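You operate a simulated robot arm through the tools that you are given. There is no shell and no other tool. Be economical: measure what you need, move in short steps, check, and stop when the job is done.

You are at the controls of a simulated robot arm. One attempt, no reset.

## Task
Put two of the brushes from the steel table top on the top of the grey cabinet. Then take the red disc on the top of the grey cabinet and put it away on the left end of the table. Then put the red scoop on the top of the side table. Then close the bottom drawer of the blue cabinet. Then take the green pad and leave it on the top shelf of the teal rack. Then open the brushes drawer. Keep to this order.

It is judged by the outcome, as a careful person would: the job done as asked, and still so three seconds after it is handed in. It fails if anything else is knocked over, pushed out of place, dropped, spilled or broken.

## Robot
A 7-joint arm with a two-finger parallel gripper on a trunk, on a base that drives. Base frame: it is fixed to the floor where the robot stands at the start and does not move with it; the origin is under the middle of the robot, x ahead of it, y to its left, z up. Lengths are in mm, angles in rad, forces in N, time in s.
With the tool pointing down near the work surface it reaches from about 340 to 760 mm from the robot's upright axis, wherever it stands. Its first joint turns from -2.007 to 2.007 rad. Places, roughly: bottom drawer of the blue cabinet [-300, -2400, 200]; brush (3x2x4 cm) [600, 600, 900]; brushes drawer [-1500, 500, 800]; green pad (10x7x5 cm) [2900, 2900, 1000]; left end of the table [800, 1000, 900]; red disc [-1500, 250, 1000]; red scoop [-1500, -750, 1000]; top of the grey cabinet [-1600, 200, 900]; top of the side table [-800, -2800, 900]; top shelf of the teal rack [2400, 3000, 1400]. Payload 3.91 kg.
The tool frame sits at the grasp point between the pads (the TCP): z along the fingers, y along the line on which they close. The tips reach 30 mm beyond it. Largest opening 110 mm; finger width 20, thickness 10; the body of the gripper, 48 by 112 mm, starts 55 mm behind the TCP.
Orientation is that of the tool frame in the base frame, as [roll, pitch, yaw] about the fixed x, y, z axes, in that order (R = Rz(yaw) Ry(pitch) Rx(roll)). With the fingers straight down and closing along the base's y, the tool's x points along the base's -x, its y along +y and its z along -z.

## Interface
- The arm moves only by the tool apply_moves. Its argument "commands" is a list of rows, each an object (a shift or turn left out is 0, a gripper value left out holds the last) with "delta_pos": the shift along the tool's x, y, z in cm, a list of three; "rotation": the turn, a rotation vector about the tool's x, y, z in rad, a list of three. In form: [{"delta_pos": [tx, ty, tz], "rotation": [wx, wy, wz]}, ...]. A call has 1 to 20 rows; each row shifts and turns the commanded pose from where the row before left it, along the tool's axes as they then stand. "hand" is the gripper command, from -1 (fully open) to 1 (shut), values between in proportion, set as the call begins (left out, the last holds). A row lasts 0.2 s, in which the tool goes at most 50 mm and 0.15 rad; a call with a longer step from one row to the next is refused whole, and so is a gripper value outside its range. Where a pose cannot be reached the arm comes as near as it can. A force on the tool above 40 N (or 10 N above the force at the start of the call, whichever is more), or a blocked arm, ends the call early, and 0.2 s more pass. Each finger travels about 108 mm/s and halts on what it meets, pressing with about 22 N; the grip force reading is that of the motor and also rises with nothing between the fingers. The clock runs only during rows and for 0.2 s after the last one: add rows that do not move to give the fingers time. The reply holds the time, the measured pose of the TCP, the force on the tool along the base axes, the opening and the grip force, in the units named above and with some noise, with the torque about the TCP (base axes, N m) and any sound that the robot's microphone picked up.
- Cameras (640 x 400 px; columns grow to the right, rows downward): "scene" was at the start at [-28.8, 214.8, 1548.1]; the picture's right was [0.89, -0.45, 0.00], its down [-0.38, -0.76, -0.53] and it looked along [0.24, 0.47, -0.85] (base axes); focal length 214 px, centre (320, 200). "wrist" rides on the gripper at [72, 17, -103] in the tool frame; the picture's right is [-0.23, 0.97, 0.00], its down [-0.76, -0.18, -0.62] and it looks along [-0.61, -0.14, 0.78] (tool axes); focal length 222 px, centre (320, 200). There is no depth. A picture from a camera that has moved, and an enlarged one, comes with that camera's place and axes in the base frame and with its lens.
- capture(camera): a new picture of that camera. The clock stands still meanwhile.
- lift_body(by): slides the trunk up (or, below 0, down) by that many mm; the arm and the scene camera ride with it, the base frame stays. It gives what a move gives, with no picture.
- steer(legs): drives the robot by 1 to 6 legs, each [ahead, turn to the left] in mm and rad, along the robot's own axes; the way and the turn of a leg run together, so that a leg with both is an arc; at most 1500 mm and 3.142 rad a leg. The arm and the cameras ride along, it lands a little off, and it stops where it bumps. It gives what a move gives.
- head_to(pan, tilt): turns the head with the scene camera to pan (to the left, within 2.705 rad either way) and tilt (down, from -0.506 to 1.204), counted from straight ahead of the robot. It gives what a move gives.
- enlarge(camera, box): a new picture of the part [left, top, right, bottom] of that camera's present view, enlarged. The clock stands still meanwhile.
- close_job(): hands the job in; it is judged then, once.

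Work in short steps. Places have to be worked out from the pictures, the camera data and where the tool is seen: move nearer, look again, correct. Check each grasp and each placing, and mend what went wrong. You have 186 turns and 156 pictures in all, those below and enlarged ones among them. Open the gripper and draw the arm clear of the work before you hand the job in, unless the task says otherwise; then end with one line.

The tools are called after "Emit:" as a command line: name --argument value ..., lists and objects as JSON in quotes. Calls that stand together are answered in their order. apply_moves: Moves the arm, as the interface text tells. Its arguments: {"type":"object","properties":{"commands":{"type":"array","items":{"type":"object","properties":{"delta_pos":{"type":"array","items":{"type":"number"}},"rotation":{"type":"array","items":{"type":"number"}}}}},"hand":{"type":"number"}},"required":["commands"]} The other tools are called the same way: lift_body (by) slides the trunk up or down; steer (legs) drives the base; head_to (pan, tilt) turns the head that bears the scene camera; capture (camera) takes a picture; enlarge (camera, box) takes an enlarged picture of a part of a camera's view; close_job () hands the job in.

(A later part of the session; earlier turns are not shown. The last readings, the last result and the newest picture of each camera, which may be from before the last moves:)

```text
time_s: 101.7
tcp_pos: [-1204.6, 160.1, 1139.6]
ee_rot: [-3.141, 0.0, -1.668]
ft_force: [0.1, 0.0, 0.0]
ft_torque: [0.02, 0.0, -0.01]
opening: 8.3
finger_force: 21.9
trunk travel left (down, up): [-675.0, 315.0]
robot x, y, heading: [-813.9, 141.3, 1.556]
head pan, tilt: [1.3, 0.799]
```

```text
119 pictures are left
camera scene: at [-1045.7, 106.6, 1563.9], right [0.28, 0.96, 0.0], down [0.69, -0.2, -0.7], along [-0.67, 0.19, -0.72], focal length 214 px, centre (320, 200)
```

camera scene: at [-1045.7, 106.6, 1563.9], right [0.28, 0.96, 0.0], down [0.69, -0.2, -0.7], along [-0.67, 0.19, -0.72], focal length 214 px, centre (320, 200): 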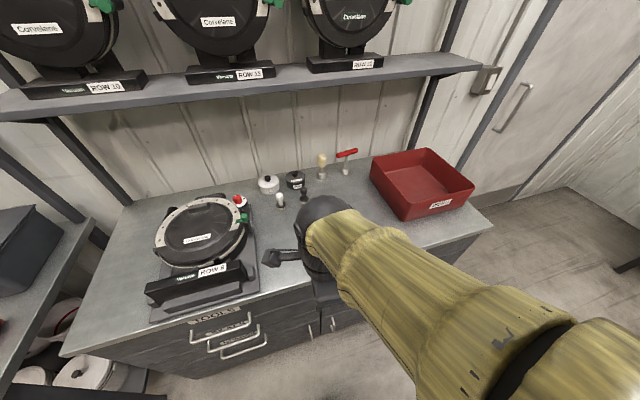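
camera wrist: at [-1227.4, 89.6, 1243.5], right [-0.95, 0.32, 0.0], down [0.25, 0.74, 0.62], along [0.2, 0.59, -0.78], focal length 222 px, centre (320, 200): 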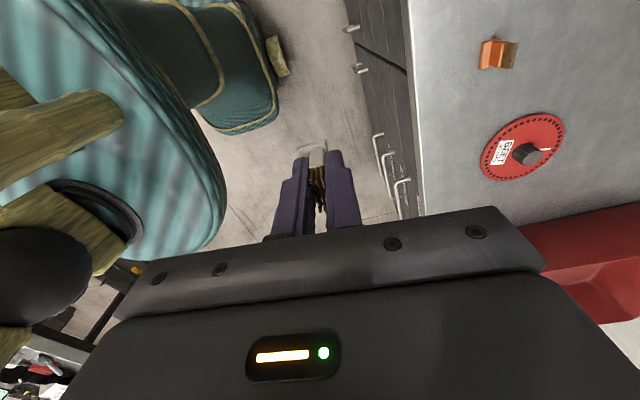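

Brush 1 still upright. I carry brush 2 to ≈(-1430, 105) and down to z≈950.

Emit:
apply_moves --commands '[{"delta_pos": [1.3, 4, 0]}, {"delta_pos": [1.3, 4, 0]}, {"delta_pos": [1.3, 4, 0]}, {"delta_pos": [1.3, 4, 1]}, {"delta_pos": [1.3, 3.5, 2]}, {"delta_pos": [1.15, 2.35, 3]}, {"delta_pos": [0, 0, 4]}, {"delta_pos": [0, 0, 4]}, {"delta_pos": [0, 0, 3]}, {"delta_pos": [0, 0, 2]}, {}]'

Emit:
capture --camera "wrist"

```text
time_s: 104.1
tcp_pos: [-1430.9, 103.5, 948.8]
ee_rot: [-3.141, 0.0, -1.666]
ft_force: [0.5, -0.3, -0.4]
ft_torque: [0.0, 0.0, -0.02]
opening: 8.3
finger_force: 21.8
trunk travel left (down, up): [-675.0, 315.0]
robot x, y, heading: [-812.9, 140.1, 1.556]
head pan, tilt: [1.3, 0.799]
```

```text
118 pictures are left
camera wrist: at [-1453.2, 32.9, 1053.6], right [-0.95, 0.32, 0.0], down [0.25, 0.74, 0.62], along [0.2, 0.59, -0.78], focal length 222 px, centre (320, 200)
```

wrist: 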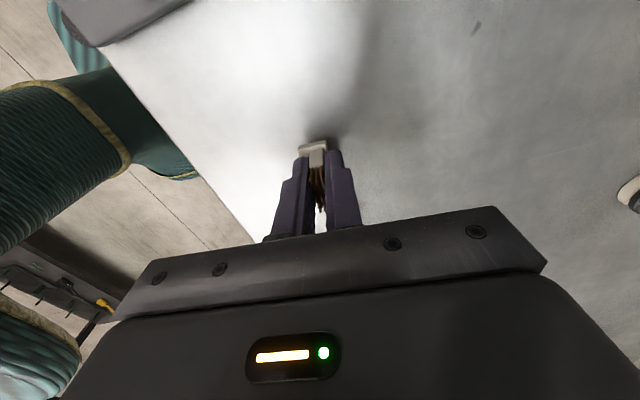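

I lower in small steps to contact (~z 938).

Emit:
apply_moves --commands '[{"delta_pos": [0, 0, 0.5]}, {"delta_pos": [0, 0, 0.3]}, {"delta_pos": [0, 0, 0.2]}, {"delta_pos": [0, 0, 0.1]}, {}]'

```text
time_s: 105.3
tcp_pos: [-1429.8, 105.2, 939.6]
ee_rot: [3.14, 0.001, -1.668]
ft_force: [-0.3, -0.1, 4.4]
ft_torque: [0.08, 0.03, 0.0]
opening: 8.4
finger_force: 21.8
trunk travel left (down, up): [-675.0, 315.0]
robot x, y, heading: [-815.7, 143.9, 1.563]
head pan, tilt: [1.3, 0.799]
```

Contact. I open moderately and rise, then look.

Emit:
apply_moves --commands '[{}, {}, {}]' --hand 0.2

Emit:
apply_moves --commands '[{"delta_pos": [0, 0, -2]}, {"delta_pos": [0, 0, -4]}, {"delta_pos": [0, 0, -4.5]}, {"delta_pos": [0, 0, -4.5]}, {"delta_pos": [0, -3, -3]}]'

Emit:
capture --camera "wrist"

```text
time_s: 106.1
tcp_pos: [-1430.8, 105.5, 939.2]
ee_rot: [-3.141, -0.001, -1.666]
ft_force: [-1.0, -1.2, -0.2]
ft_torque: [-0.03, 0.0, -0.01]
opening: 44.1
finger_force: 0.2
trunk travel left (down, up): [-675.0, 315.0]
robot x, y, heading: [-813.6, 145.7, 1.556]
head pan, tilt: [1.3, 0.799]
```

```text
time_s: 107.3
tcp_pos: [-1399.3, 101.9, 1118.9]
ee_rot: [3.141, -0.001, -1.668]
ft_force: [-1.2, -0.7, -0.7]
ft_torque: [-0.01, -0.01, -0.01]
opening: 44.0
finger_force: 0.1
trunk travel left (down, up): [-675.0, 315.0]
robot x, y, heading: [-818.2, 142.6, 1.56]
head pan, tilt: [1.3, 0.799]
```

```text
117 pictures are left
camera wrist: at [-1420.8, 31.1, 1223.6], right [-0.95, 0.32, 0.0], down [0.25, 0.74, 0.62], along [0.2, 0.59, -0.78], focal length 222 px, centre (320, 200)
```

wrist: 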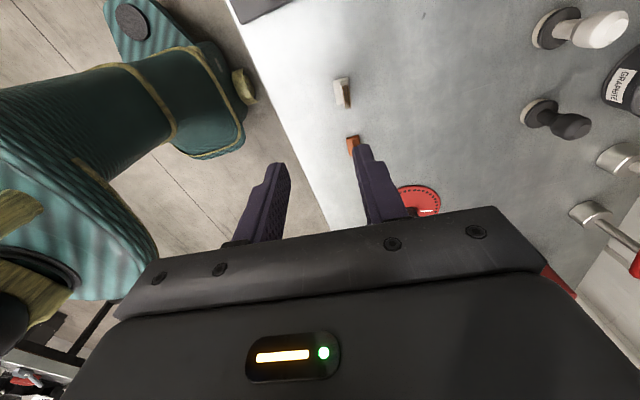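

Both brushes stand on the cabinet. Now the disc: I hover above its knob at ≈(-1503, 345).

Emit:
apply_moves --commands '[{"delta_pos": [-4, 2.1, 0]}, {"delta_pos": [-4, 2.1, 0]}, {"delta_pos": [-4, 2.1, 0]}, {"delta_pos": [-4, 2.1, 0]}, {"delta_pos": [-4, 2.1, 0]}, {"delta_pos": [-3.2, 2.2, 0]}, {}]'

Emit:
capture --camera "wrist"

Emit:
enlarge --camera "wrist" --box '[240, 30, 400, 130]'

```text
time_s: 108.9
tcp_pos: [-1467.6, 320.9, 1111.2]
ee_rot: [3.141, -0.001, -1.664]
ft_force: [0.0, -0.1, -0.2]
ft_torque: [0.01, -0.02, -0.02]
opening: 44.1
finger_force: 0.0
out of reach, approached as far as the arm can: row 5, 6
trunk travel left (down, up): [-675.0, 315.0]
robot x, y, heading: [-816.2, 141.6, 1.558]
head pan, tilt: [1.3, 0.799]
```

```text
116 pictures are left
camera wrist: at [-1489.8, 250.4, 1215.7], right [-0.95, 0.32, 0.0], down [0.25, 0.74, 0.62], along [0.2, 0.59, -0.78], focal length 222 px, centre (320, 200)
```

wrist: 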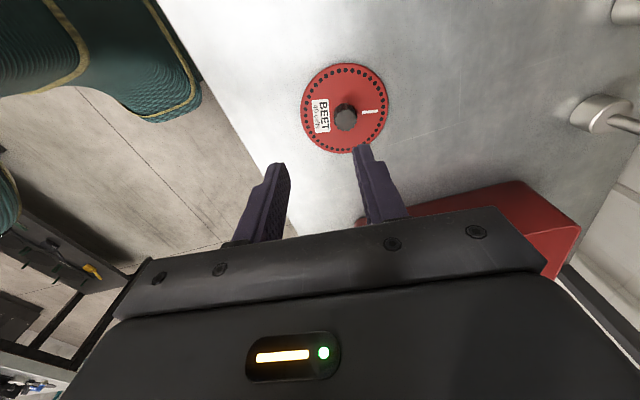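

```text
4.00 times, centred on (320, 80) of wrist
camera zoom: at [-1489.8, 250.4, 1215.7], right [-0.95, 0.32, 0.0], down [0.25, 0.74, 0.62], along [0.2, 0.59, -0.78], focal length 888 px, centre (320, 680)
```

zoom: 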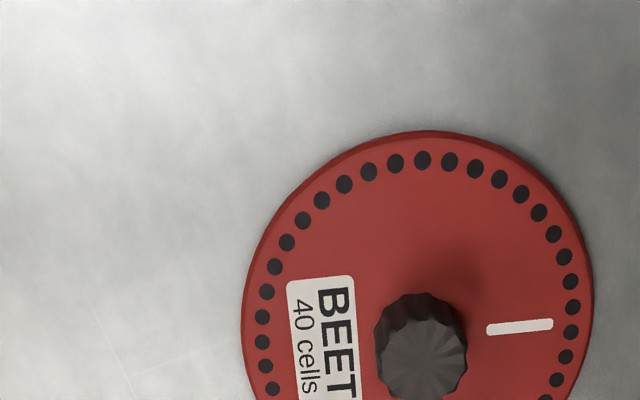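

Knob centre ≈ (-1490, 349), ~29 mm wide, ~30 mm tall, near my reach limit. I raise a bit, drive 150 mm ahead and come back over it.

Emit:
apply_moves --commands '[{"delta_pos": [2, -4, -3]}, {"delta_pos": [2, -4, -2]}]'

Emit:
steer --legs '[[150, 0]]'

```text
refused: row 1 steps farther than a row can; nothing moved
```

```text
time_s: 110.3
tcp_pos: [-1467.1, 470.8, 1109.9]
ee_rot: [3.141, -0.001, -1.666]
ft_force: [-0.2, 0.2, 0.6]
ft_torque: [-0.04, 0.01, 0.0]
opening: 43.8
finger_force: 0.0
trunk travel left (down, up): [-675.0, 315.0]
robot x, y, heading: [-814.0, 286.9, 1.554]
head pan, tilt: [1.3, 0.799]
```

No contact. I move over the knob and lower to z≈1030.

Emit:
apply_moves --commands '[{"delta_pos": [4.1, 0.4, 0]}, {"delta_pos": [4.1, 0.4, 0]}, {"delta_pos": [4.1, 0.3, 2]}, {"delta_pos": [0, 0, 3]}, {"delta_pos": [0, 0, 3]}, {}]'

Emit:
capture --camera "wrist"

```text
time_s: 111.8
tcp_pos: [-1483.9, 349.7, 1029.1]
ee_rot: [3.141, 0.0, -1.667]
ft_force: [1.2, 1.0, -0.7]
ft_torque: [0.0, -0.01, 0.01]
opening: 44.2
finger_force: 0.0
out of reach, approached as far as the arm can: row 2
trunk travel left (down, up): [-675.0, 315.0]
robot x, y, heading: [-814.9, 289.4, 1.559]
head pan, tilt: [1.3, 0.799]
```

```text
114 pictures are left
camera wrist: at [-1506.5, 278.8, 1134.3], right [-0.95, 0.32, 0.0], down [0.25, 0.74, 0.62], along [0.2, 0.59, -0.78], focal length 222 px, centre (320, 200)
```

wrist: 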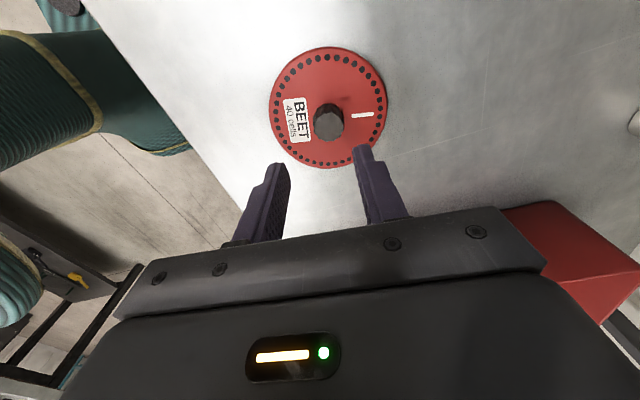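

Knob at (-1491, 350). I widen slightly, correct 6 mm and descend to z≈942.

Emit:
apply_moves --commands '[{"delta_pos": [0, 0.65, 2]}, {"delta_pos": [0, 0, 2.5]}, {"delta_pos": [0, 0, 2]}, {"delta_pos": [0, 0, 2]}, {}]' --hand -0.05

Emit:
capture --camera "wrist"

```text
time_s: 113.0
tcp_pos: [-1492.3, 348.4, 944.6]
ee_rot: [-3.14, -0.001, -1.665]
ft_force: [-0.3, -1.0, -1.0]
ft_torque: [0.0, 0.01, -0.02]
opening: 57.8
finger_force: 0.0
trunk travel left (down, up): [-675.0, 315.0]
robot x, y, heading: [-812.4, 290.2, 1.558]
head pan, tilt: [1.3, 0.799]
```

```text
113 pictures are left
camera wrist: at [-1514.0, 278.3, 1048.5], right [-0.95, 0.32, 0.0], down [0.25, 0.74, 0.62], along [0.2, 0.59, -0.78], focal length 222 px, centre (320, 200)
```

wrist: 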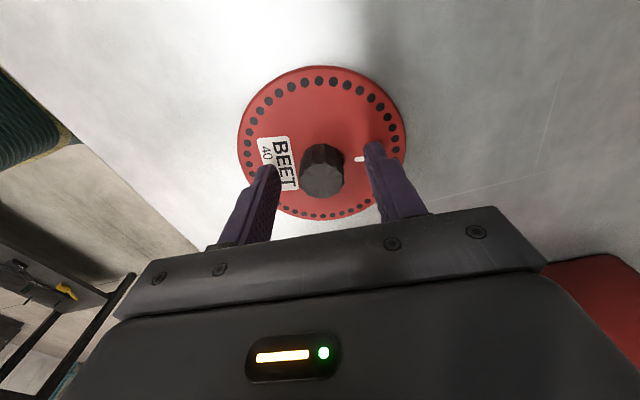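

Well centred. I close on the knob.

Emit:
apply_moves --commands '[{"delta_pos": [0, 0, 0.2]}, {}, {}, {}]' --hand 1

Emit:
apply_moves --commands '[{"delta_pos": [0, 0, -2]}, {"delta_pos": [0, 0, -4]}, {"delta_pos": [0, -2, -4]}, {"delta_pos": [0, -4, -2]}]'

Emit:
capture --camera "wrist"

```text
time_s: 114.0
tcp_pos: [-1491.4, 348.7, 943.8]
ee_rot: [3.141, 0.0, -1.666]
ft_force: [-1.9, 0.6, 7.9]
ft_torque: [0.08, 0.05, 0.09]
opening: 27.6
finger_force: 22.2
trunk travel left (down, up): [-675.0, 315.0]
robot x, y, heading: [-812.5, 290.3, 1.558]
head pan, tilt: [1.3, 0.799]
```

```text
time_s: 115.0
tcp_pos: [-1430.1, 341.9, 1062.7]
ee_rot: [-3.141, 0.0, -1.669]
ft_force: [-0.5, 0.2, -0.4]
ft_torque: [0.03, 0.03, 0.03]
opening: 27.5
finger_force: 22.3
trunk travel left (down, up): [-675.0, 315.0]
robot x, y, heading: [-816.0, 293.4, 1.556]
head pan, tilt: [1.3, 0.799]
```

```text
112 pictures are left
camera wrist: at [-1452.7, 270.9, 1167.3], right [-0.95, 0.32, 0.0], down [0.25, 0.74, 0.62], along [0.2, 0.59, -0.78], focal length 222 px, centre (320, 200)
```

wrist: 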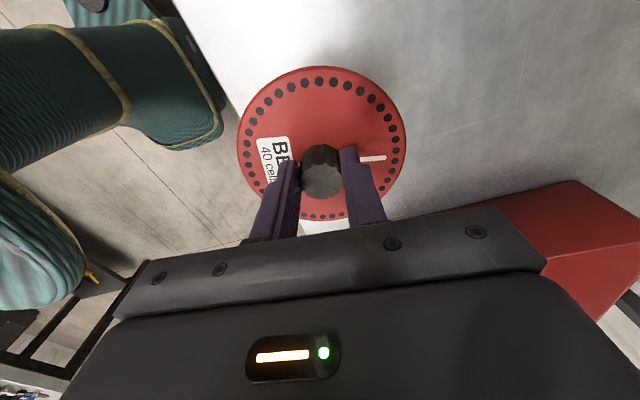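

Disc held by its knob. I retract, then drive to the front-left of the steel table to look for a free spot.

Emit:
apply_moves --commands '[{"delta_pos": [0, -4, -2]}, {"delta_pos": [0, -4, -2]}, {"delta_pos": [0, -4, -2]}, {"delta_pos": [0, -4, -2]}, {"delta_pos": [0, -4, 0]}]'

Emit:
steer --legs '[[750, 0], [0, 1.571], [-800, 0], [0, 1.571]]'

Emit:
head_to --pan 1.65 --tilt 0.8

Emit:
capture --camera "scene"

```text
time_s: 116.2
tcp_pos: [-1230.4, 325.7, 1143.6]
ee_rot: [3.138, 0.0, -1.666]
ft_force: [0.0, 0.3, -0.4]
ft_torque: [0.01, -0.01, 0.01]
opening: 27.8
finger_force: 22.7
trunk travel left (down, up): [-675.0, 315.0]
robot x, y, heading: [-812.7, 291.1, 1.561]
head pan, tilt: [1.3, 0.799]
```

```text
time_s: 136.5
tcp_pos: [410.8, 990.5, 1142.4]
ee_rot: [-3.141, 0.001, 1.466]
ft_force: [0.3, 0.2, -0.6]
ft_torque: [0.02, 0.02, 0.02]
opening: 27.5
finger_force: 21.8
trunk travel left (down, up): [-675.0, 315.0]
robot x, y, heading: [-7.7, 1032.5, -1.593]
head pan, tilt: [1.3, 0.799]
```

```text
time_s: 137.3
tcp_pos: [410.6, 989.9, 1142.4]
ee_rot: [3.141, 0.0, 1.467]
ft_force: [-0.9, -0.4, -1.1]
ft_torque: [-0.01, -0.01, 0.01]
opening: 28.0
finger_force: 22.1
trunk travel left (down, up): [-675.0, 315.0]
robot x, y, heading: [-11.5, 1030.8, -1.592]
head pan, tilt: [1.649, 0.799]
```

```text
111 pictures are left
camera scene: at [226.4, 1090.2, 1563.9], right [0.06, -1.0, 0.0], down [-0.72, -0.04, -0.7], along [0.7, 0.04, -0.72], focal length 214 px, centre (320, 200)
```

scene: 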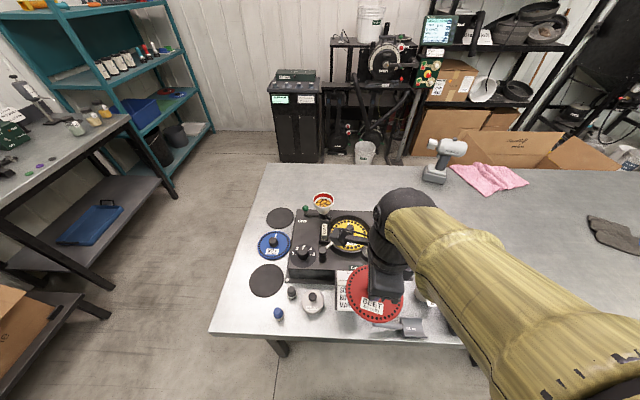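

Left end shows black round marks beside a blue disc, likely disc spots. I zoom.

Emit:
enlarge --camera "scene" --box '[200, 190, 360, 340]'

```text
2.67 times, centred on (280, 265) of scene
camera zoom: at [226.4, 1090.2, 1563.9], right [0.06, -1.0, 0.0], down [-0.72, -0.04, -0.7], along [0.7, 0.04, -0.72], focal length 572 px, centre (427, 27)
```

zoom: 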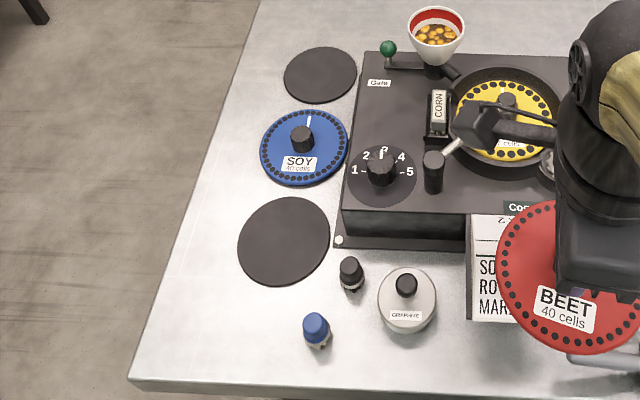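

Black mats are disc spots; the front one is at ≈(513, 1280). I bring the disc above it at the present height.

Emit:
apply_moves --commands '[{"delta_pos": [4.27, 1.02, 0]}, {"delta_pos": [4.27, 1.02, 0]}, {"delta_pos": [4.27, 1.02, 0]}, {"delta_pos": [4.27, 1.02, 0]}, {"delta_pos": [4.27, 1.02, 0]}, {"delta_pos": [4.27, 1.02, 0]}, {"delta_pos": [4.27, 1.02, 0]}, {"delta_pos": [0, 0, 4]}, {"delta_pos": [0, 0, 4]}, {}]'

Emit:
capture --camera "wrist"

Emit:
capture --camera "scene"

```text
time_s: 138.9
tcp_pos: [546.9, 1195.8, 1160.3]
ee_rot: [3.117, -0.013, 1.323]
ft_force: [-1.2, -0.1, 0.2]
ft_torque: [0.02, -0.05, 0.01]
opening: 27.7
finger_force: 22.5
trunk travel left (down, up): [-675.0, 315.0]
robot x, y, heading: [-8.7, 1028.7, -1.594]
head pan, tilt: [1.649, 0.799]
stopped in row 7: the arm was blocked; the commanded pose is now the measured one
```

```text
109 pictures are left
camera wrist: at [578.7, 1259.3, 1266.3], right [0.89, -0.46, 0.02], down [-0.38, -0.7, 0.61], along [-0.26, -0.55, -0.79], focal length 222 px, centre (320, 200)
```

wrist: 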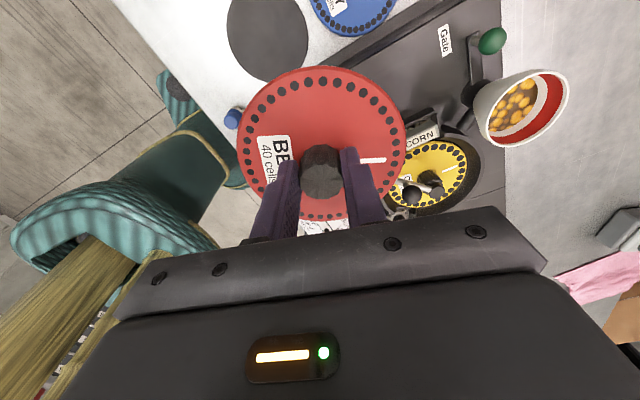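

```text
108 pictures are left
camera scene: at [226.1, 1089.9, 1564.0], right [0.06, -1.0, 0.0], down [-0.72, -0.04, -0.7], along [0.7, 0.04, -0.72], focal length 214 px, centre (320, 200)
```

scene: 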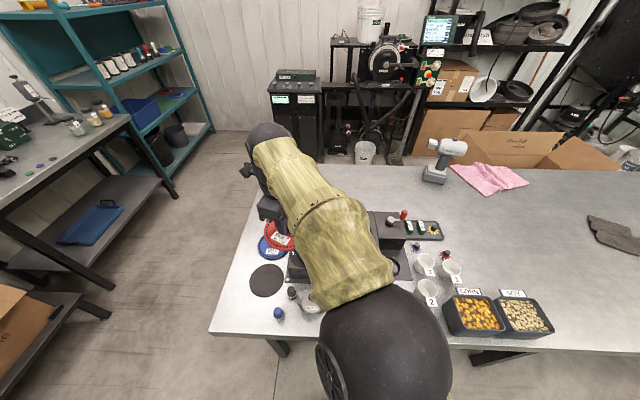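

The arm hit its first-joint limit (no contact). I turn the base left by 0.5 rad, which gives room, then continue.

Emit:
steer --legs '[[0, 0.5]]'

Emit:
capture --camera "wrist"

```text
time_s: 141.3
tcp_pos: [397.8, 1441.4, 1160.5]
ee_rot: [3.116, -0.014, 1.827]
ft_force: [0.1, 0.3, -1.2]
ft_torque: [0.02, 0.0, -0.02]
opening: 27.7
finger_force: 22.5
trunk travel left (down, up): [-675.0, 315.0]
robot x, y, heading: [-10.6, 1025.7, -1.086]
head pan, tilt: [1.649, 0.799]
```

```text
107 pictures are left
camera wrist: at [394.5, 1514.3, 1266.0], right [1.0, 0.03, 0.02], down [0.01, -0.79, 0.61], along [0.03, -0.61, -0.79], focal length 222 px, centre (320, 200)
```

wrist: 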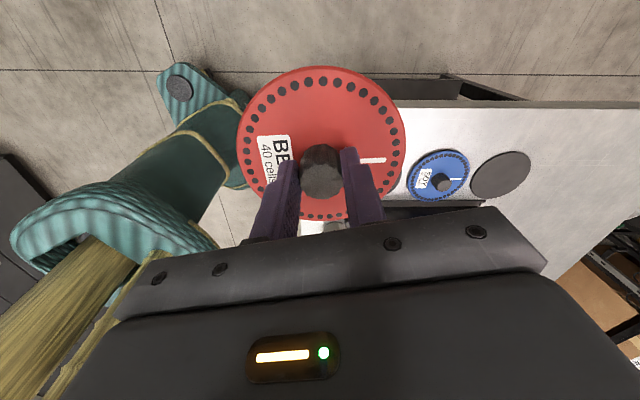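

I level the tool and move over the mat (513, 1280), lowering to z≈1010.

Emit:
apply_moves --commands '[{"delta_pos": [-3.7, 1.4, 0], "rotation": [0.025, -0.014, 0]}, {"delta_pos": [-3.7, 1.4, 0]}, {"delta_pos": [-3.7, 1.4, 0]}, {"delta_pos": [-3.7, 1.4, 0]}, {"delta_pos": [-3.7, 1.45, 0]}, {"delta_pos": [0, 0, 4]}, {"delta_pos": [0, 0, 4]}, {"delta_pos": [0, 0, 4]}, {"delta_pos": [0, 0, 3]}, {}]'

Emit:
capture --camera "wrist"

Emit:
capture --camera "scene"

```text
time_s: 143.5
tcp_pos: [515.0, 1280.5, 1010.0]
ee_rot: [-3.141, -0.001, 1.827]
ft_force: [1.2, 0.6, -0.7]
ft_torque: [-0.05, -0.02, 0.0]
opening: 27.5
finger_force: 21.4
trunk travel left (down, up): [-675.0, 315.0]
robot x, y, heading: [-8.8, 1028.4, -1.086]
head pan, tilt: [1.649, 0.799]
```

```text
106 pictures are left
camera wrist: at [513.1, 1354.5, 1114.1], right [1.0, 0.03, 0.0], down [0.02, -0.78, 0.62], along [0.02, -0.62, -0.78], focal length 222 px, centre (320, 200)
```

wrist: 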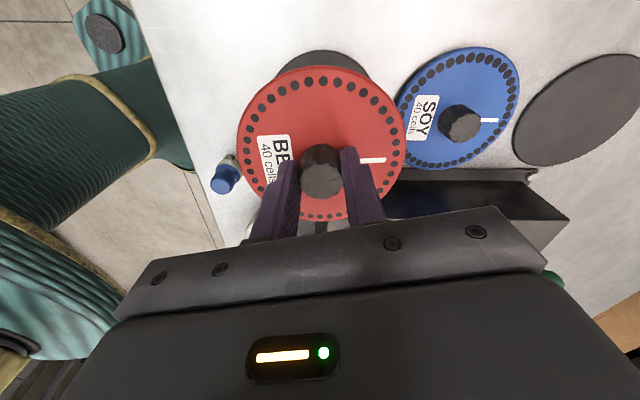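

```text
105 pictures are left
camera scene: at [167.5, 1195.9, 1564.0], right [0.53, -0.85, 0.0], down [-0.61, -0.38, -0.7], along [0.59, 0.37, -0.72], focal length 214 px, centre (320, 200)
```

scene: 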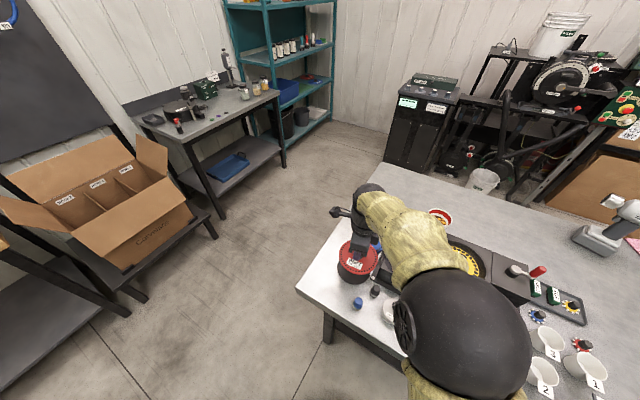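

Disc is aligned above the mat. Lowering.

Emit:
apply_moves --commands '[{"delta_pos": [0, 0, 3]}, {"delta_pos": [0, 0, 2.5]}, {"delta_pos": [0, 0, 1.5]}, {"delta_pos": [0, 0, 0.6]}, {"delta_pos": [0, 0, 0.3]}, {}]'

Emit:
capture --camera "wrist"

```text
time_s: 144.9
tcp_pos: [512.8, 1281.4, 930.9]
ee_rot: [-3.141, 0.0, 1.827]
ft_force: [0.5, 0.1, -0.3]
ft_torque: [-0.01, -0.01, 0.0]
opening: 27.8
finger_force: 22.0
trunk travel left (down, up): [-675.0, 315.0]
robot x, y, heading: [-8.4, 1031.9, -1.087]
head pan, tilt: [1.649, 0.799]
```

```text
104 pictures are left
camera wrist: at [512.0, 1355.1, 1035.6], right [1.0, 0.03, 0.0], down [0.02, -0.78, 0.62], along [0.02, -0.62, -0.78], focal length 222 px, centre (320, 200)
```

wrist: 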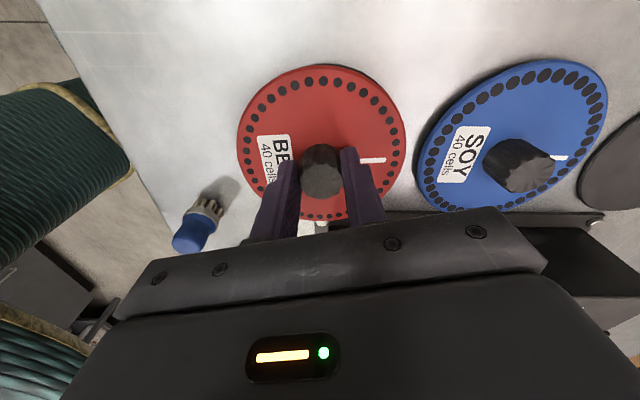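

Nearly down; small steps to contact.

Emit:
apply_moves --commands '[{"delta_pos": [0, 0, 0.2]}, {"delta_pos": [0, 0, 0.2]}, {"delta_pos": [0, 0, 0.15]}, {}]'

```text
time_s: 145.9
tcp_pos: [512.0, 1279.9, 927.0]
ee_rot: [3.139, 0.0, 1.826]
ft_force: [3.2, 0.2, 11.3]
ft_torque: [-0.44, -0.08, 0.03]
opening: 27.9
finger_force: 22.4
trunk travel left (down, up): [-675.0, 315.0]
robot x, y, heading: [-10.6, 1029.3, -1.083]
head pan, tilt: [1.649, 0.799]
```

Contact, but the torque suggests the -y rim touches first, maybe the machine's base plate. I raise 6 mm, shift 8 mm to +y, and look.

Emit:
apply_moves --commands '[{"delta_pos": [0, 0, -0.8]}, {"delta_pos": [0.8, 0.2, 0]}, {}]'

Emit:
enlarge --camera "wrist" --box '[220, 50, 440, 240]'

Emit:
enlarge --camera "scene" --box '[300, 200, 440, 320]'

```text
time_s: 146.7
tcp_pos: [510.9, 1288.3, 933.3]
ee_rot: [-3.14, 0.0, 1.827]
ft_force: [0.5, 0.6, -0.8]
ft_torque: [0.01, 0.01, -0.01]
opening: 27.7
finger_force: 21.8
trunk travel left (down, up): [-675.0, 315.0]
robot x, y, heading: [-8.4, 1026.2, -1.093]
head pan, tilt: [1.649, 0.799]
```

```text
2.11 times, centred on (330, 145) of wrist
camera zoom: at [511.0, 1363.5, 1037.9], right [1.0, 0.03, 0.0], down [0.02, -0.78, 0.62], along [0.02, -0.62, -0.78], focal length 468 px, centre (299, 316)
```

zoom: 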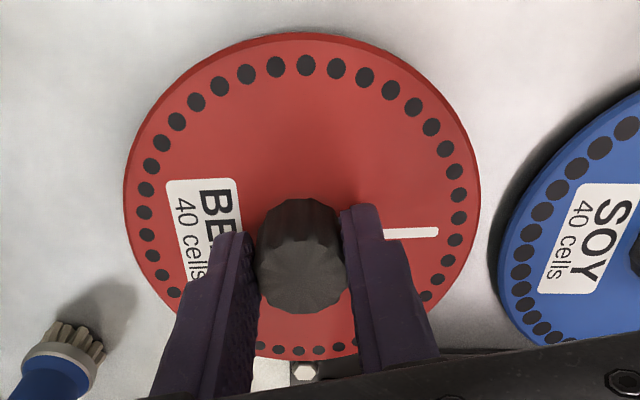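

```text
3.33 times, centred on (370, 260) of scene
camera zoom: at [167.5, 1196.0, 1563.9], right [0.53, -0.85, 0.0], down [-0.61, -0.38, -0.7], along [0.59, 0.37, -0.72], focal length 715 px, centre (153, 0)
```

zoom: 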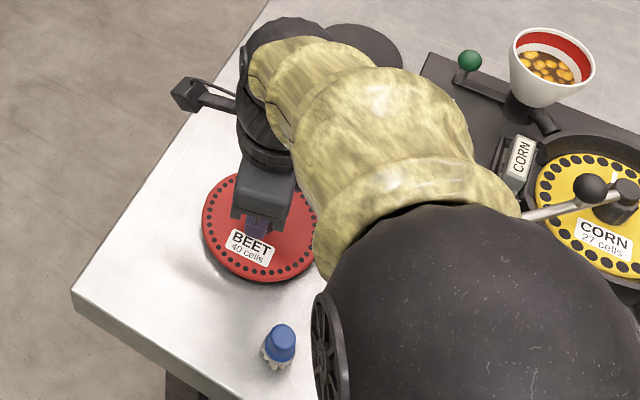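

Rim now clears the plinth corner. I lower again.

Emit:
apply_moves --commands '[{"delta_pos": [0, 0, 0.5]}, {"delta_pos": [0, 0, 0.2]}, {"delta_pos": [0, 0, 0.2]}, {}]'

```text
time_s: 147.7
tcp_pos: [511.3, 1288.4, 927.5]
ee_rot: [3.14, 0.001, 1.828]
ft_force: [0.5, -3.5, 12.7]
ft_torque: [0.06, 0.08, -0.01]
opening: 28.0
finger_force: 22.1
trunk travel left (down, up): [-675.0, 315.0]
robot x, y, heading: [-4.3, 1029.8, -1.088]
head pan, tilt: [1.649, 0.799]
```

Flat contact now. I ease off, open and rise.

Emit:
apply_moves --commands '[{"delta_pos": [0, 0, -0.1]}, {}]'

Emit:
apply_moves --commands '[{}, {}, {}]' --hand 0.1

Emit:
apply_moves --commands '[{"delta_pos": [0, 0, -2]}, {"delta_pos": [0, 0, -4]}, {"delta_pos": [0, 0, -4.5]}, {"delta_pos": [0, 0, -4.5]}, {"delta_pos": [0, 0, -4.5]}]'

Emit:
capture --camera "wrist"

```text
time_s: 148.3
tcp_pos: [512.7, 1287.7, 927.2]
ee_rot: [3.141, 0.0, 1.828]
ft_force: [2.0, -0.4, 11.6]
ft_torque: [-0.02, -0.05, 0.01]
opening: 27.8
finger_force: 22.5
trunk travel left (down, up): [-675.0, 315.0]
robot x, y, heading: [-7.2, 1025.1, -1.084]
head pan, tilt: [1.649, 0.799]
```

```text
time_s: 149.1
tcp_pos: [512.2, 1289.7, 925.8]
ee_rot: [-3.141, -0.001, 1.826]
ft_force: [-0.4, 0.4, 0.0]
ft_torque: [0.02, 0.0, 0.03]
opening: 49.8
finger_force: 0.0
trunk travel left (down, up): [-675.0, 315.0]
robot x, y, heading: [-7.2, 1032.0, -1.09]
head pan, tilt: [1.649, 0.799]
```

```text
time_s: 150.3
tcp_pos: [511.5, 1287.4, 1119.9]
ee_rot: [3.14, 0.0, 1.826]
ft_force: [-0.3, -0.5, -0.2]
ft_torque: [0.02, -0.01, -0.01]
opening: 49.5
finger_force: 0.1
trunk travel left (down, up): [-675.0, 315.0]
robot x, y, heading: [-12.5, 1031.4, -1.085]
head pan, tilt: [1.649, 0.799]
```

```text
101 pictures are left
camera wrist: at [510.8, 1361.9, 1225.4], right [1.0, 0.03, 0.0], down [0.02, -0.78, 0.62], along [0.02, -0.62, -0.78], focal length 222 px, centre (320, 200)
```

wrist: 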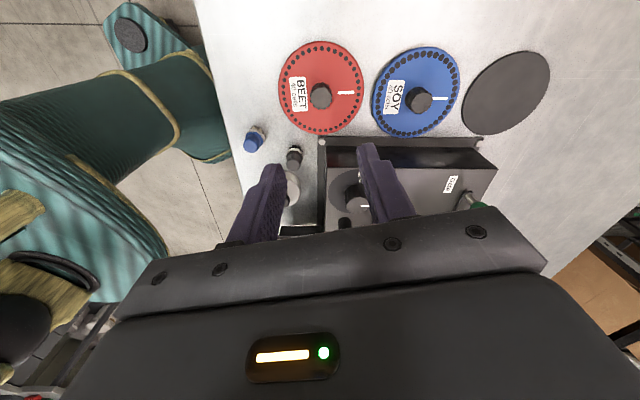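

Disc is put away on the mat. Next the red scoop on the bench near (-1400, -740): retract the arm and drive along the cabinet row, with it on my left.

Emit:
apply_moves --commands '[{"delta_pos": [-1.15, -4.4, 0]}, {"delta_pos": [-1.15, -4.4, -1]}, {"delta_pos": [-1.15, -4.4, -1]}, {"delta_pos": [-1.15, -4.4, -1]}]'

Emit:
steer --legs '[[0, -2.055], [690, 0], [0, -1.571], [-1450, 0], [-250, 0]]'

Emit:
head_to --pan 1.6 --tilt 0.7

Emit:
capture --camera "scene"

Emit:
capture --camera "wrist"

```text
time_s: 151.3
tcp_pos: [349.8, 1198.4, 1150.2]
ee_rot: [-3.141, 0.0, 1.827]
ft_force: [-1.2, -1.0, 0.2]
ft_torque: [0.04, -0.04, 0.01]
opening: 49.5
finger_force: 0.0
trunk travel left (down, up): [-675.0, 315.0]
robot x, y, heading: [-12.0, 1029.5, -1.089]
head pan, tilt: [1.649, 0.799]
```

```text
time_s: 177.9
tcp_pos: [-1081.8, -638.2, 1150.7]
ee_rot: [3.141, 0.001, -1.792]
ft_force: [0.2, 0.8, 0.4]
ft_torque: [0.02, 0.0, 0.0]
opening: 49.7
finger_force: 0.2
trunk travel left (down, up): [-675.0, 315.0]
robot x, y, heading: [-682.7, -652.6, 1.583]
head pan, tilt: [1.649, 0.799]
```

```text
time_s: 178.5
tcp_pos: [-1081.2, -637.2, 1151.1]
ee_rot: [3.141, 0.001, -1.789]
ft_force: [0.5, 0.2, -0.2]
ft_torque: [0.03, 0.01, -0.01]
opening: 49.4
finger_force: 0.1
trunk travel left (down, up): [-675.0, 315.0]
robot x, y, heading: [-683.7, -653.5, 1.58]
head pan, tilt: [1.6, 0.7]
```

```text
100 pictures are left
camera scene: at [-921.5, -715.3, 1572.2], right [-0.04, 1.0, 0.0], down [0.64, 0.02, -0.76], along [-0.76, -0.03, -0.64], focal length 214 px, centre (320, 200)
```

scene: 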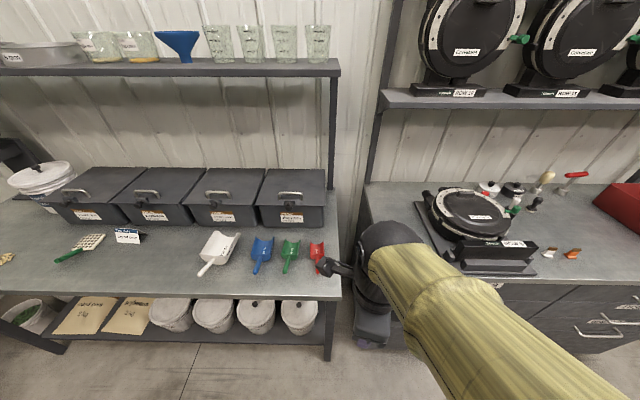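

```text
99 pictures are left
camera wrist: at [-1112.9, -704.5, 1254.8], right [-0.9, 0.43, 0.0], down [0.34, 0.7, 0.62], along [0.27, 0.56, -0.78], focal length 222 px, centre (320, 200)
```

wrist: 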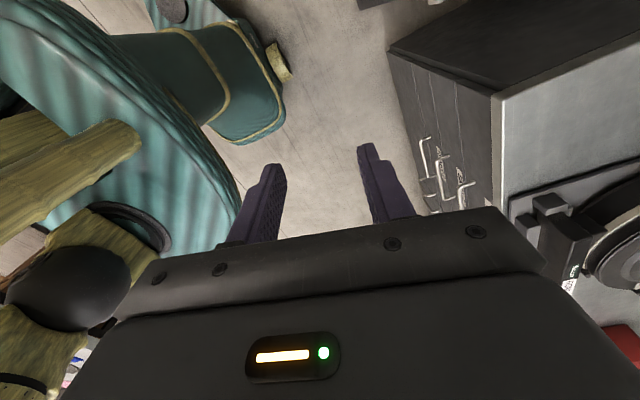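

Scoops in view: red at ≈(-1397, -746). I zoom on it and on the brushes.

Emit:
enlarge --camera "scene" --box '[240, 220, 360, 295]'

Emit:
enlarge --camera "scene" --box '[500, 220, 620, 295]'

```text
5.33 times, centred on (300, 258) of scene
camera zoom: at [-921.5, -715.3, 1572.2], right [-0.04, 1.0, 0.0], down [0.64, 0.02, -0.76], along [-0.76, -0.03, -0.64], focal length 1144 px, centre (427, -107)
```

zoom: 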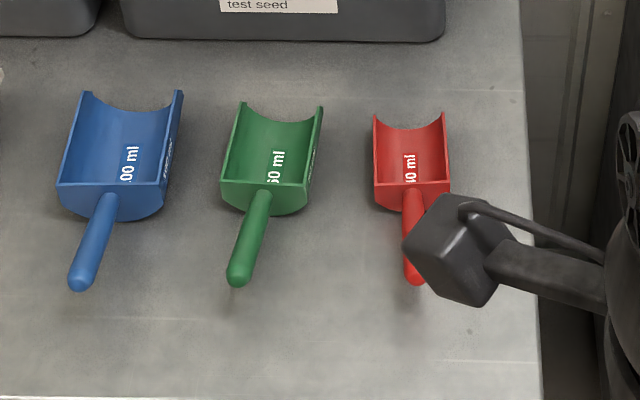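

```text
5.33 times, centred on (560, 258) of scene
camera zoom: at [-921.5, -715.3, 1572.2], right [-0.04, 1.0, 0.0], down [0.64, 0.02, -0.76], along [-0.76, -0.03, -0.64], focal length 1144 px, centre (-960, -107)
```

zoom: 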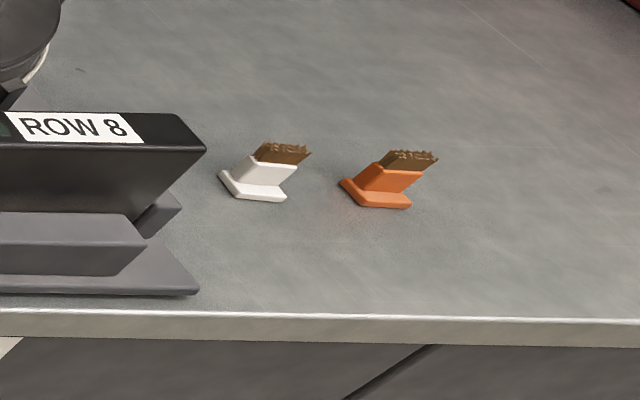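

Brushes fine. I rotate the tool so that the fingers close along y (yaw→0), in place at height.

Emit:
apply_moves --commands '[{"rotation": [0, 0, -0.149]}, {"rotation": [0, 0, -0.149]}, {"rotation": [0, 0, -0.149]}, {"rotation": [0, 0, -0.149]}, {"rotation": [0, 0, -0.149]}, {"rotation": [0, 0, -0.149]}, {"rotation": [0, 0, -0.149]}, {"rotation": [0, 0, -0.149]}, {"rotation": [0, 0, -0.149]}, {"rotation": [0, 0, -0.149]}, {"rotation": [0, 0, -0.149]}, {"rotation": [0, 0, -0.149]}, {}]'

```text
time_s: 181.3
tcp_pos: [-1082.7, -637.9, 1150.8]
ee_rot: [3.141, -0.003, -0.001]
ft_force: [-0.3, -0.4, 0.1]
ft_torque: [-0.04, -0.02, 0.01]
opening: 49.2
finger_force: 0.1
trunk travel left (down, up): [-675.0, 315.0]
robot x, y, heading: [-686.2, -646.2, 1.577]
head pan, tilt: [1.6, 0.7]
```

Yaw is 0. I move over the handle, to ≈(-1362, -743, 1060).

Emit:
apply_moves --commands '[{"delta_pos": [-4, 1.5, 0]}, {"delta_pos": [-4, 1.5, 0]}, {"delta_pos": [-4, 1.5, 0]}, {"delta_pos": [-4, 1.5, 2]}, {"delta_pos": [-4, 1.5, 2]}, {"delta_pos": [-4, 1.5, 2]}, {"delta_pos": [-4, 1.5, 2]}, {}]'

Emit:
capture --camera "wrist"

Emit:
enlarge --camera "scene" --box '[240, 190, 400, 290]'

```text
time_s: 183.1
tcp_pos: [-1350.1, -734.3, 1066.4]
ee_rot: [-3.139, -0.004, -0.002]
ft_force: [-1.1, -0.6, -0.3]
ft_torque: [0.01, -0.05, 0.03]
opening: 49.4
finger_force: 0.0
out of reach, approached as far as the arm can: row 7
trunk travel left (down, up): [-675.0, 315.0]
robot x, y, heading: [-684.5, -651.6, 1.579]
head pan, tilt: [1.6, 0.7]
```

```text
96 pictures are left
camera wrist: at [-1276.2, -751.7, 1170.1], right [-0.23, -0.97, 0.0], down [-0.76, 0.18, 0.62], along [-0.6, 0.14, -0.78], focal length 222 px, centre (320, 200)
```

wrist: 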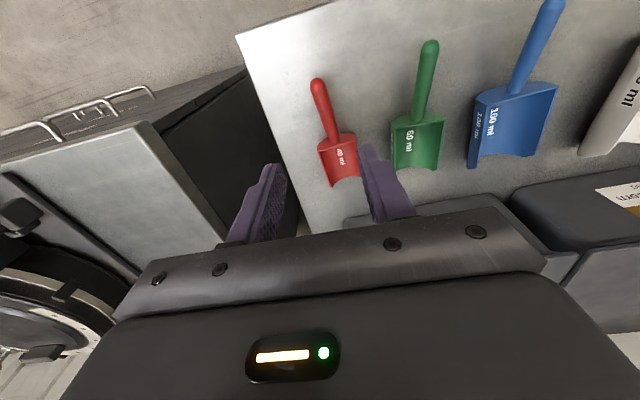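

```text
4.00 times, centred on (320, 240) of scene
camera zoom: at [-923.1, -716.4, 1571.9], right [-0.04, 1.0, 0.0], down [0.64, 0.02, -0.76], along [-0.76, -0.03, -0.65], focal length 858 px, centre (320, 40)
```

zoom: 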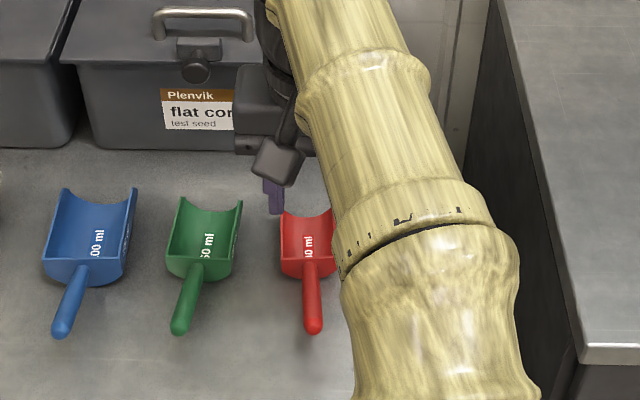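

Handle runs from ≈(-1387,-745) to (-1322,-737), low over the bench. I turn -0.12 and go down to z≈970 to look again.

Emit:
apply_moves --commands '[{"delta_pos": [0, 0, 3], "rotation": [0, 0, -0.12]}, {"delta_pos": [0, 0, 4]}, {"delta_pos": [0, 0, 3]}, {}]'

Emit:
capture --camera "wrist"

```text
time_s: 184.1
tcp_pos: [-1348.8, -731.6, 967.5]
ee_rot: [-3.141, 0.0, 0.117]
ft_force: [0.2, 0.4, 0.1]
ft_torque: [0.0, 0.03, 0.04]
opening: 49.6
finger_force: 0.1
trunk travel left (down, up): [-675.0, 315.0]
robot x, y, heading: [-681.7, -649.9, 1.574]
head pan, tilt: [1.6, 0.7]
```

```text
94 pictures are left
camera wrist: at [-1273.4, -739.5, 1071.2], right [-0.11, -0.99, 0.0], down [-0.78, 0.09, 0.62], along [-0.62, 0.07, -0.78], focal length 222 px, centre (320, 200)
```

wrist: 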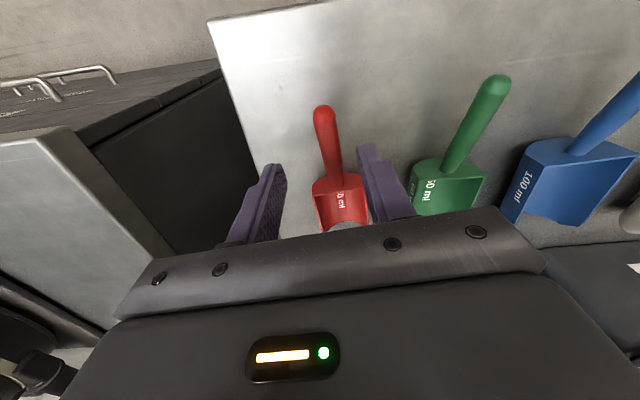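

I correct by (-7, -5) mm, and descend carefully toward z≈935.

Emit:
apply_moves --commands '[{"delta_pos": [-0.75, 0.41, 1], "rotation": [0, 0, 0.05]}, {"delta_pos": [0, 0, 1.2]}, {"delta_pos": [0, 0, 1]}, {}]'

Emit:
capture --camera "wrist"

```text
time_s: 185.1
tcp_pos: [-1353.8, -737.9, 935.6]
ee_rot: [-3.141, -0.002, 0.067]
ft_force: [0.2, 0.5, -1.4]
ft_torque: [0.0, 0.01, -0.02]
opening: 49.6
finger_force: 0.1
trunk travel left (down, up): [-675.0, 315.0]
robot x, y, heading: [-682.1, -654.9, 1.58]
head pan, tilt: [1.6, 0.7]
```

```text
93 pictures are left
camera wrist: at [-1279.6, -749.6, 1039.8], right [-0.16, -0.99, 0.0], down [-0.77, 0.13, 0.62], along [-0.61, 0.1, -0.78], focal length 222 px, centre (320, 200)
```

wrist: 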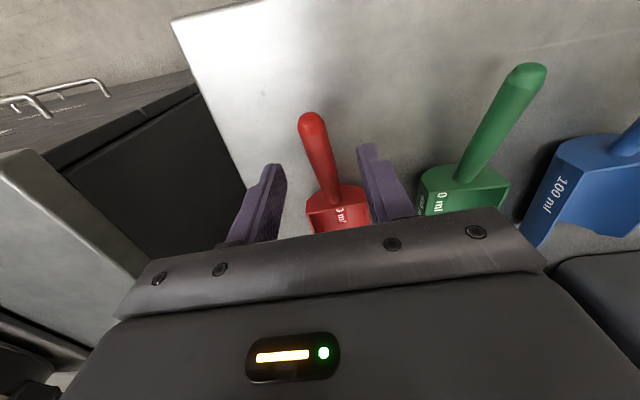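

Handle lies between the tips. I go on down in small steps watching force.

Emit:
apply_moves --commands '[{"delta_pos": [0, 0, 0.3]}, {"delta_pos": [0, 0, 0.3]}, {}]'

Emit:
enlarge --camera "wrist" --box '[220, 90, 420, 215]'

```text
time_s: 185.9
tcp_pos: [-1354.4, -738.5, 929.7]
ee_rot: [-3.141, -0.001, 0.068]
ft_force: [0.0, 0.1, 0.7]
ft_torque: [0.0, 0.03, 0.0]
opening: 49.2
finger_force: 0.1
trunk travel left (down, up): [-675.0, 315.0]
robot x, y, heading: [-686.0, -651.6, 1.577]
head pan, tilt: [1.6, 0.7]
```

```text
3.20 times, centred on (320, 152) of wrist
camera zoom: at [-1278.9, -750.5, 1033.5], right [-0.16, -0.99, 0.0], down [-0.77, 0.13, 0.62], along [-0.61, 0.1, -0.78], focal length 711 px, centre (320, 352)
```

zoom: 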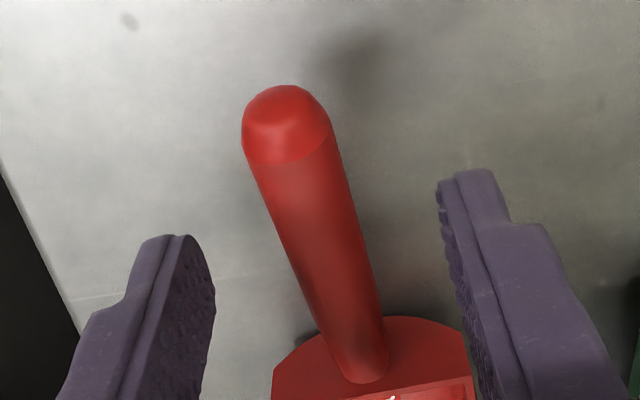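

Handle end is ≈z 919, so mid-handle ≈ 912. I go 4 mm lower and close.

Emit:
apply_moves --commands '[{"delta_pos": [0, 0, 0.2]}, {"delta_pos": [0, 0, 0.2]}, {}]'

Emit:
apply_moves --commands '[{}, {}, {}]' --hand 1

Emit:
enlarge --camera "wrist" --box '[220, 90, 420, 215]'

```text
time_s: 186.7
tcp_pos: [-1353.5, -738.2, 925.0]
ee_rot: [3.14, -0.001, 0.069]
ft_force: [-1.1, -0.4, -0.5]
ft_torque: [0.03, -0.01, 0.01]
opening: 49.5
finger_force: 0.1
trunk travel left (down, up): [-675.0, 315.0]
robot x, y, heading: [-686.2, -652.8, 1.578]
head pan, tilt: [1.6, 0.7]
```

```text
time_s: 187.5
tcp_pos: [-1352.8, -739.1, 924.6]
ee_rot: [-3.141, -0.002, 0.067]
ft_force: [-0.7, -0.4, 0.8]
ft_torque: [-0.02, -0.01, 0.05]
opening: 14.0
finger_force: 21.6
trunk travel left (down, up): [-675.0, 315.0]
robot x, y, heading: [-684.1, -650.5, 1.575]
head pan, tilt: [1.6, 0.7]
```

```text
3.20 times, centred on (320, 152) of wrist
camera zoom: at [-1279.0, -751.0, 1029.3], right [-0.16, -0.99, 0.0], down [-0.77, 0.13, 0.62], along [-0.61, 0.1, -0.78], focal length 711 px, centre (320, 352)
```

zoom: 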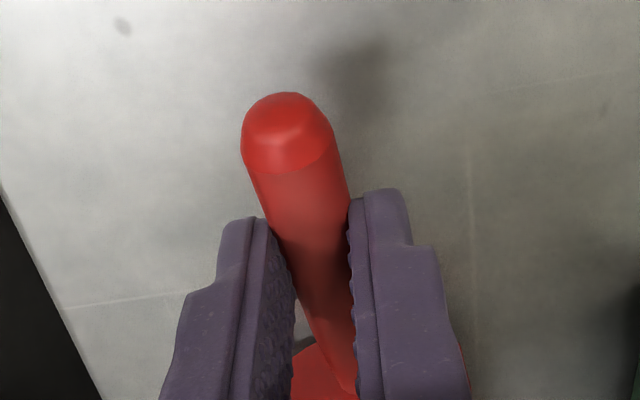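

Handle gripped (14 mm). Lift straight, then check.

Emit:
apply_moves --commands '[{"delta_pos": [0, 0, -2]}, {"delta_pos": [0, 0, -3]}, {"delta_pos": [2, 0, -4]}, {"delta_pos": [3, 0, -4]}, {"delta_pos": [4, 0, -3]}]'

Emit:
capture --camera "wrist"

```text
time_s: 188.7
tcp_pos: [-1262.3, -732.3, 1085.7]
ee_rot: [-3.141, 0.0, 0.067]
ft_force: [-0.2, 0.0, -0.2]
ft_torque: [0.02, -0.03, 0.01]
opening: 13.8
finger_force: 21.6
trunk travel left (down, up): [-675.0, 315.0]
robot x, y, heading: [-681.1, -647.4, 1.576]
head pan, tilt: [1.6, 0.7]
```

```text
90 pictures are left
camera wrist: at [-1186.9, -743.9, 1190.6], right [-0.16, -0.99, 0.0], down [-0.77, 0.13, 0.62], along [-0.61, 0.1, -0.78], focal length 222 px, centre (320, 200)
```

wrist: 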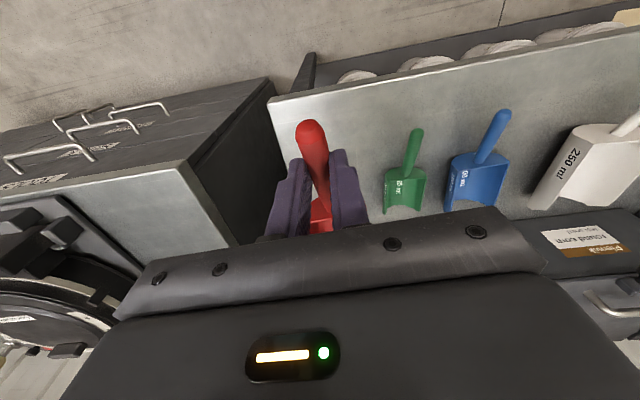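

Scoop held. I retract and back up along the bench to view the side table and blue cabinet.

Emit:
apply_moves --commands '[{"delta_pos": [4, 0, -2]}, {"delta_pos": [4, 0, -2]}, {"delta_pos": [4, 0, -2]}, {"delta_pos": [4, 0, -1]}]'

Emit:
steer --legs '[[-800, 0], [0, 1.571]]'

Emit:
head_to --pan 1.8 --tilt 0.6

Emit:
capture --camera "scene"

```text
time_s: 189.7
tcp_pos: [-1100.8, -722.7, 1154.9]
ee_rot: [-3.142, 0.0, 0.066]
ft_force: [0.1, -0.5, -1.1]
ft_torque: [-0.02, -0.01, -0.02]
opening: 13.7
finger_force: 22.1
trunk travel left (down, up): [-675.0, 315.0]
robot x, y, heading: [-683.2, -652.3, 1.577]
head pan, tilt: [1.6, 0.7]
```

```text
time_s: 200.2
tcp_pos: [-617.2, -1879.1, 1154.3]
ee_rot: [-3.14, -0.002, 1.616]
ft_force: [-0.2, 0.6, -0.4]
ft_torque: [0.02, 0.0, 0.0]
opening: 13.6
finger_force: 22.1
trunk travel left (down, up): [-675.0, 315.0]
robot x, y, heading: [-676.6, -1459.0, 3.126]
head pan, tilt: [1.6, 0.7]
```

```text
time_s: 201.0
tcp_pos: [-618.1, -1878.5, 1156.8]
ee_rot: [-3.14, 0.0, 1.618]
ft_force: [-0.8, 0.2, -0.3]
ft_torque: [0.0, -0.04, 0.04]
opening: 13.8
finger_force: 22.4
trunk travel left (down, up): [-675.0, 315.0]
robot x, y, heading: [-677.1, -1460.7, 3.124]
head pan, tilt: [1.799, 0.6]
```

```text
89 pictures are left
camera scene: at [-603.6, -1698.9, 1580.8], right [-0.98, -0.21, 0.0], down [-0.12, 0.55, -0.82], along [0.17, -0.81, -0.57], focal length 214 px, centre (320, 200)
```

scene: 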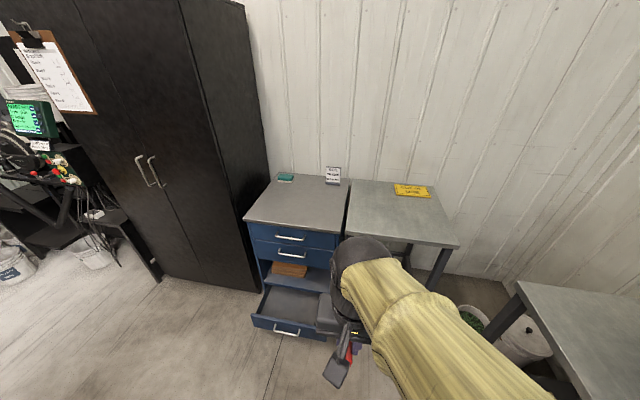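

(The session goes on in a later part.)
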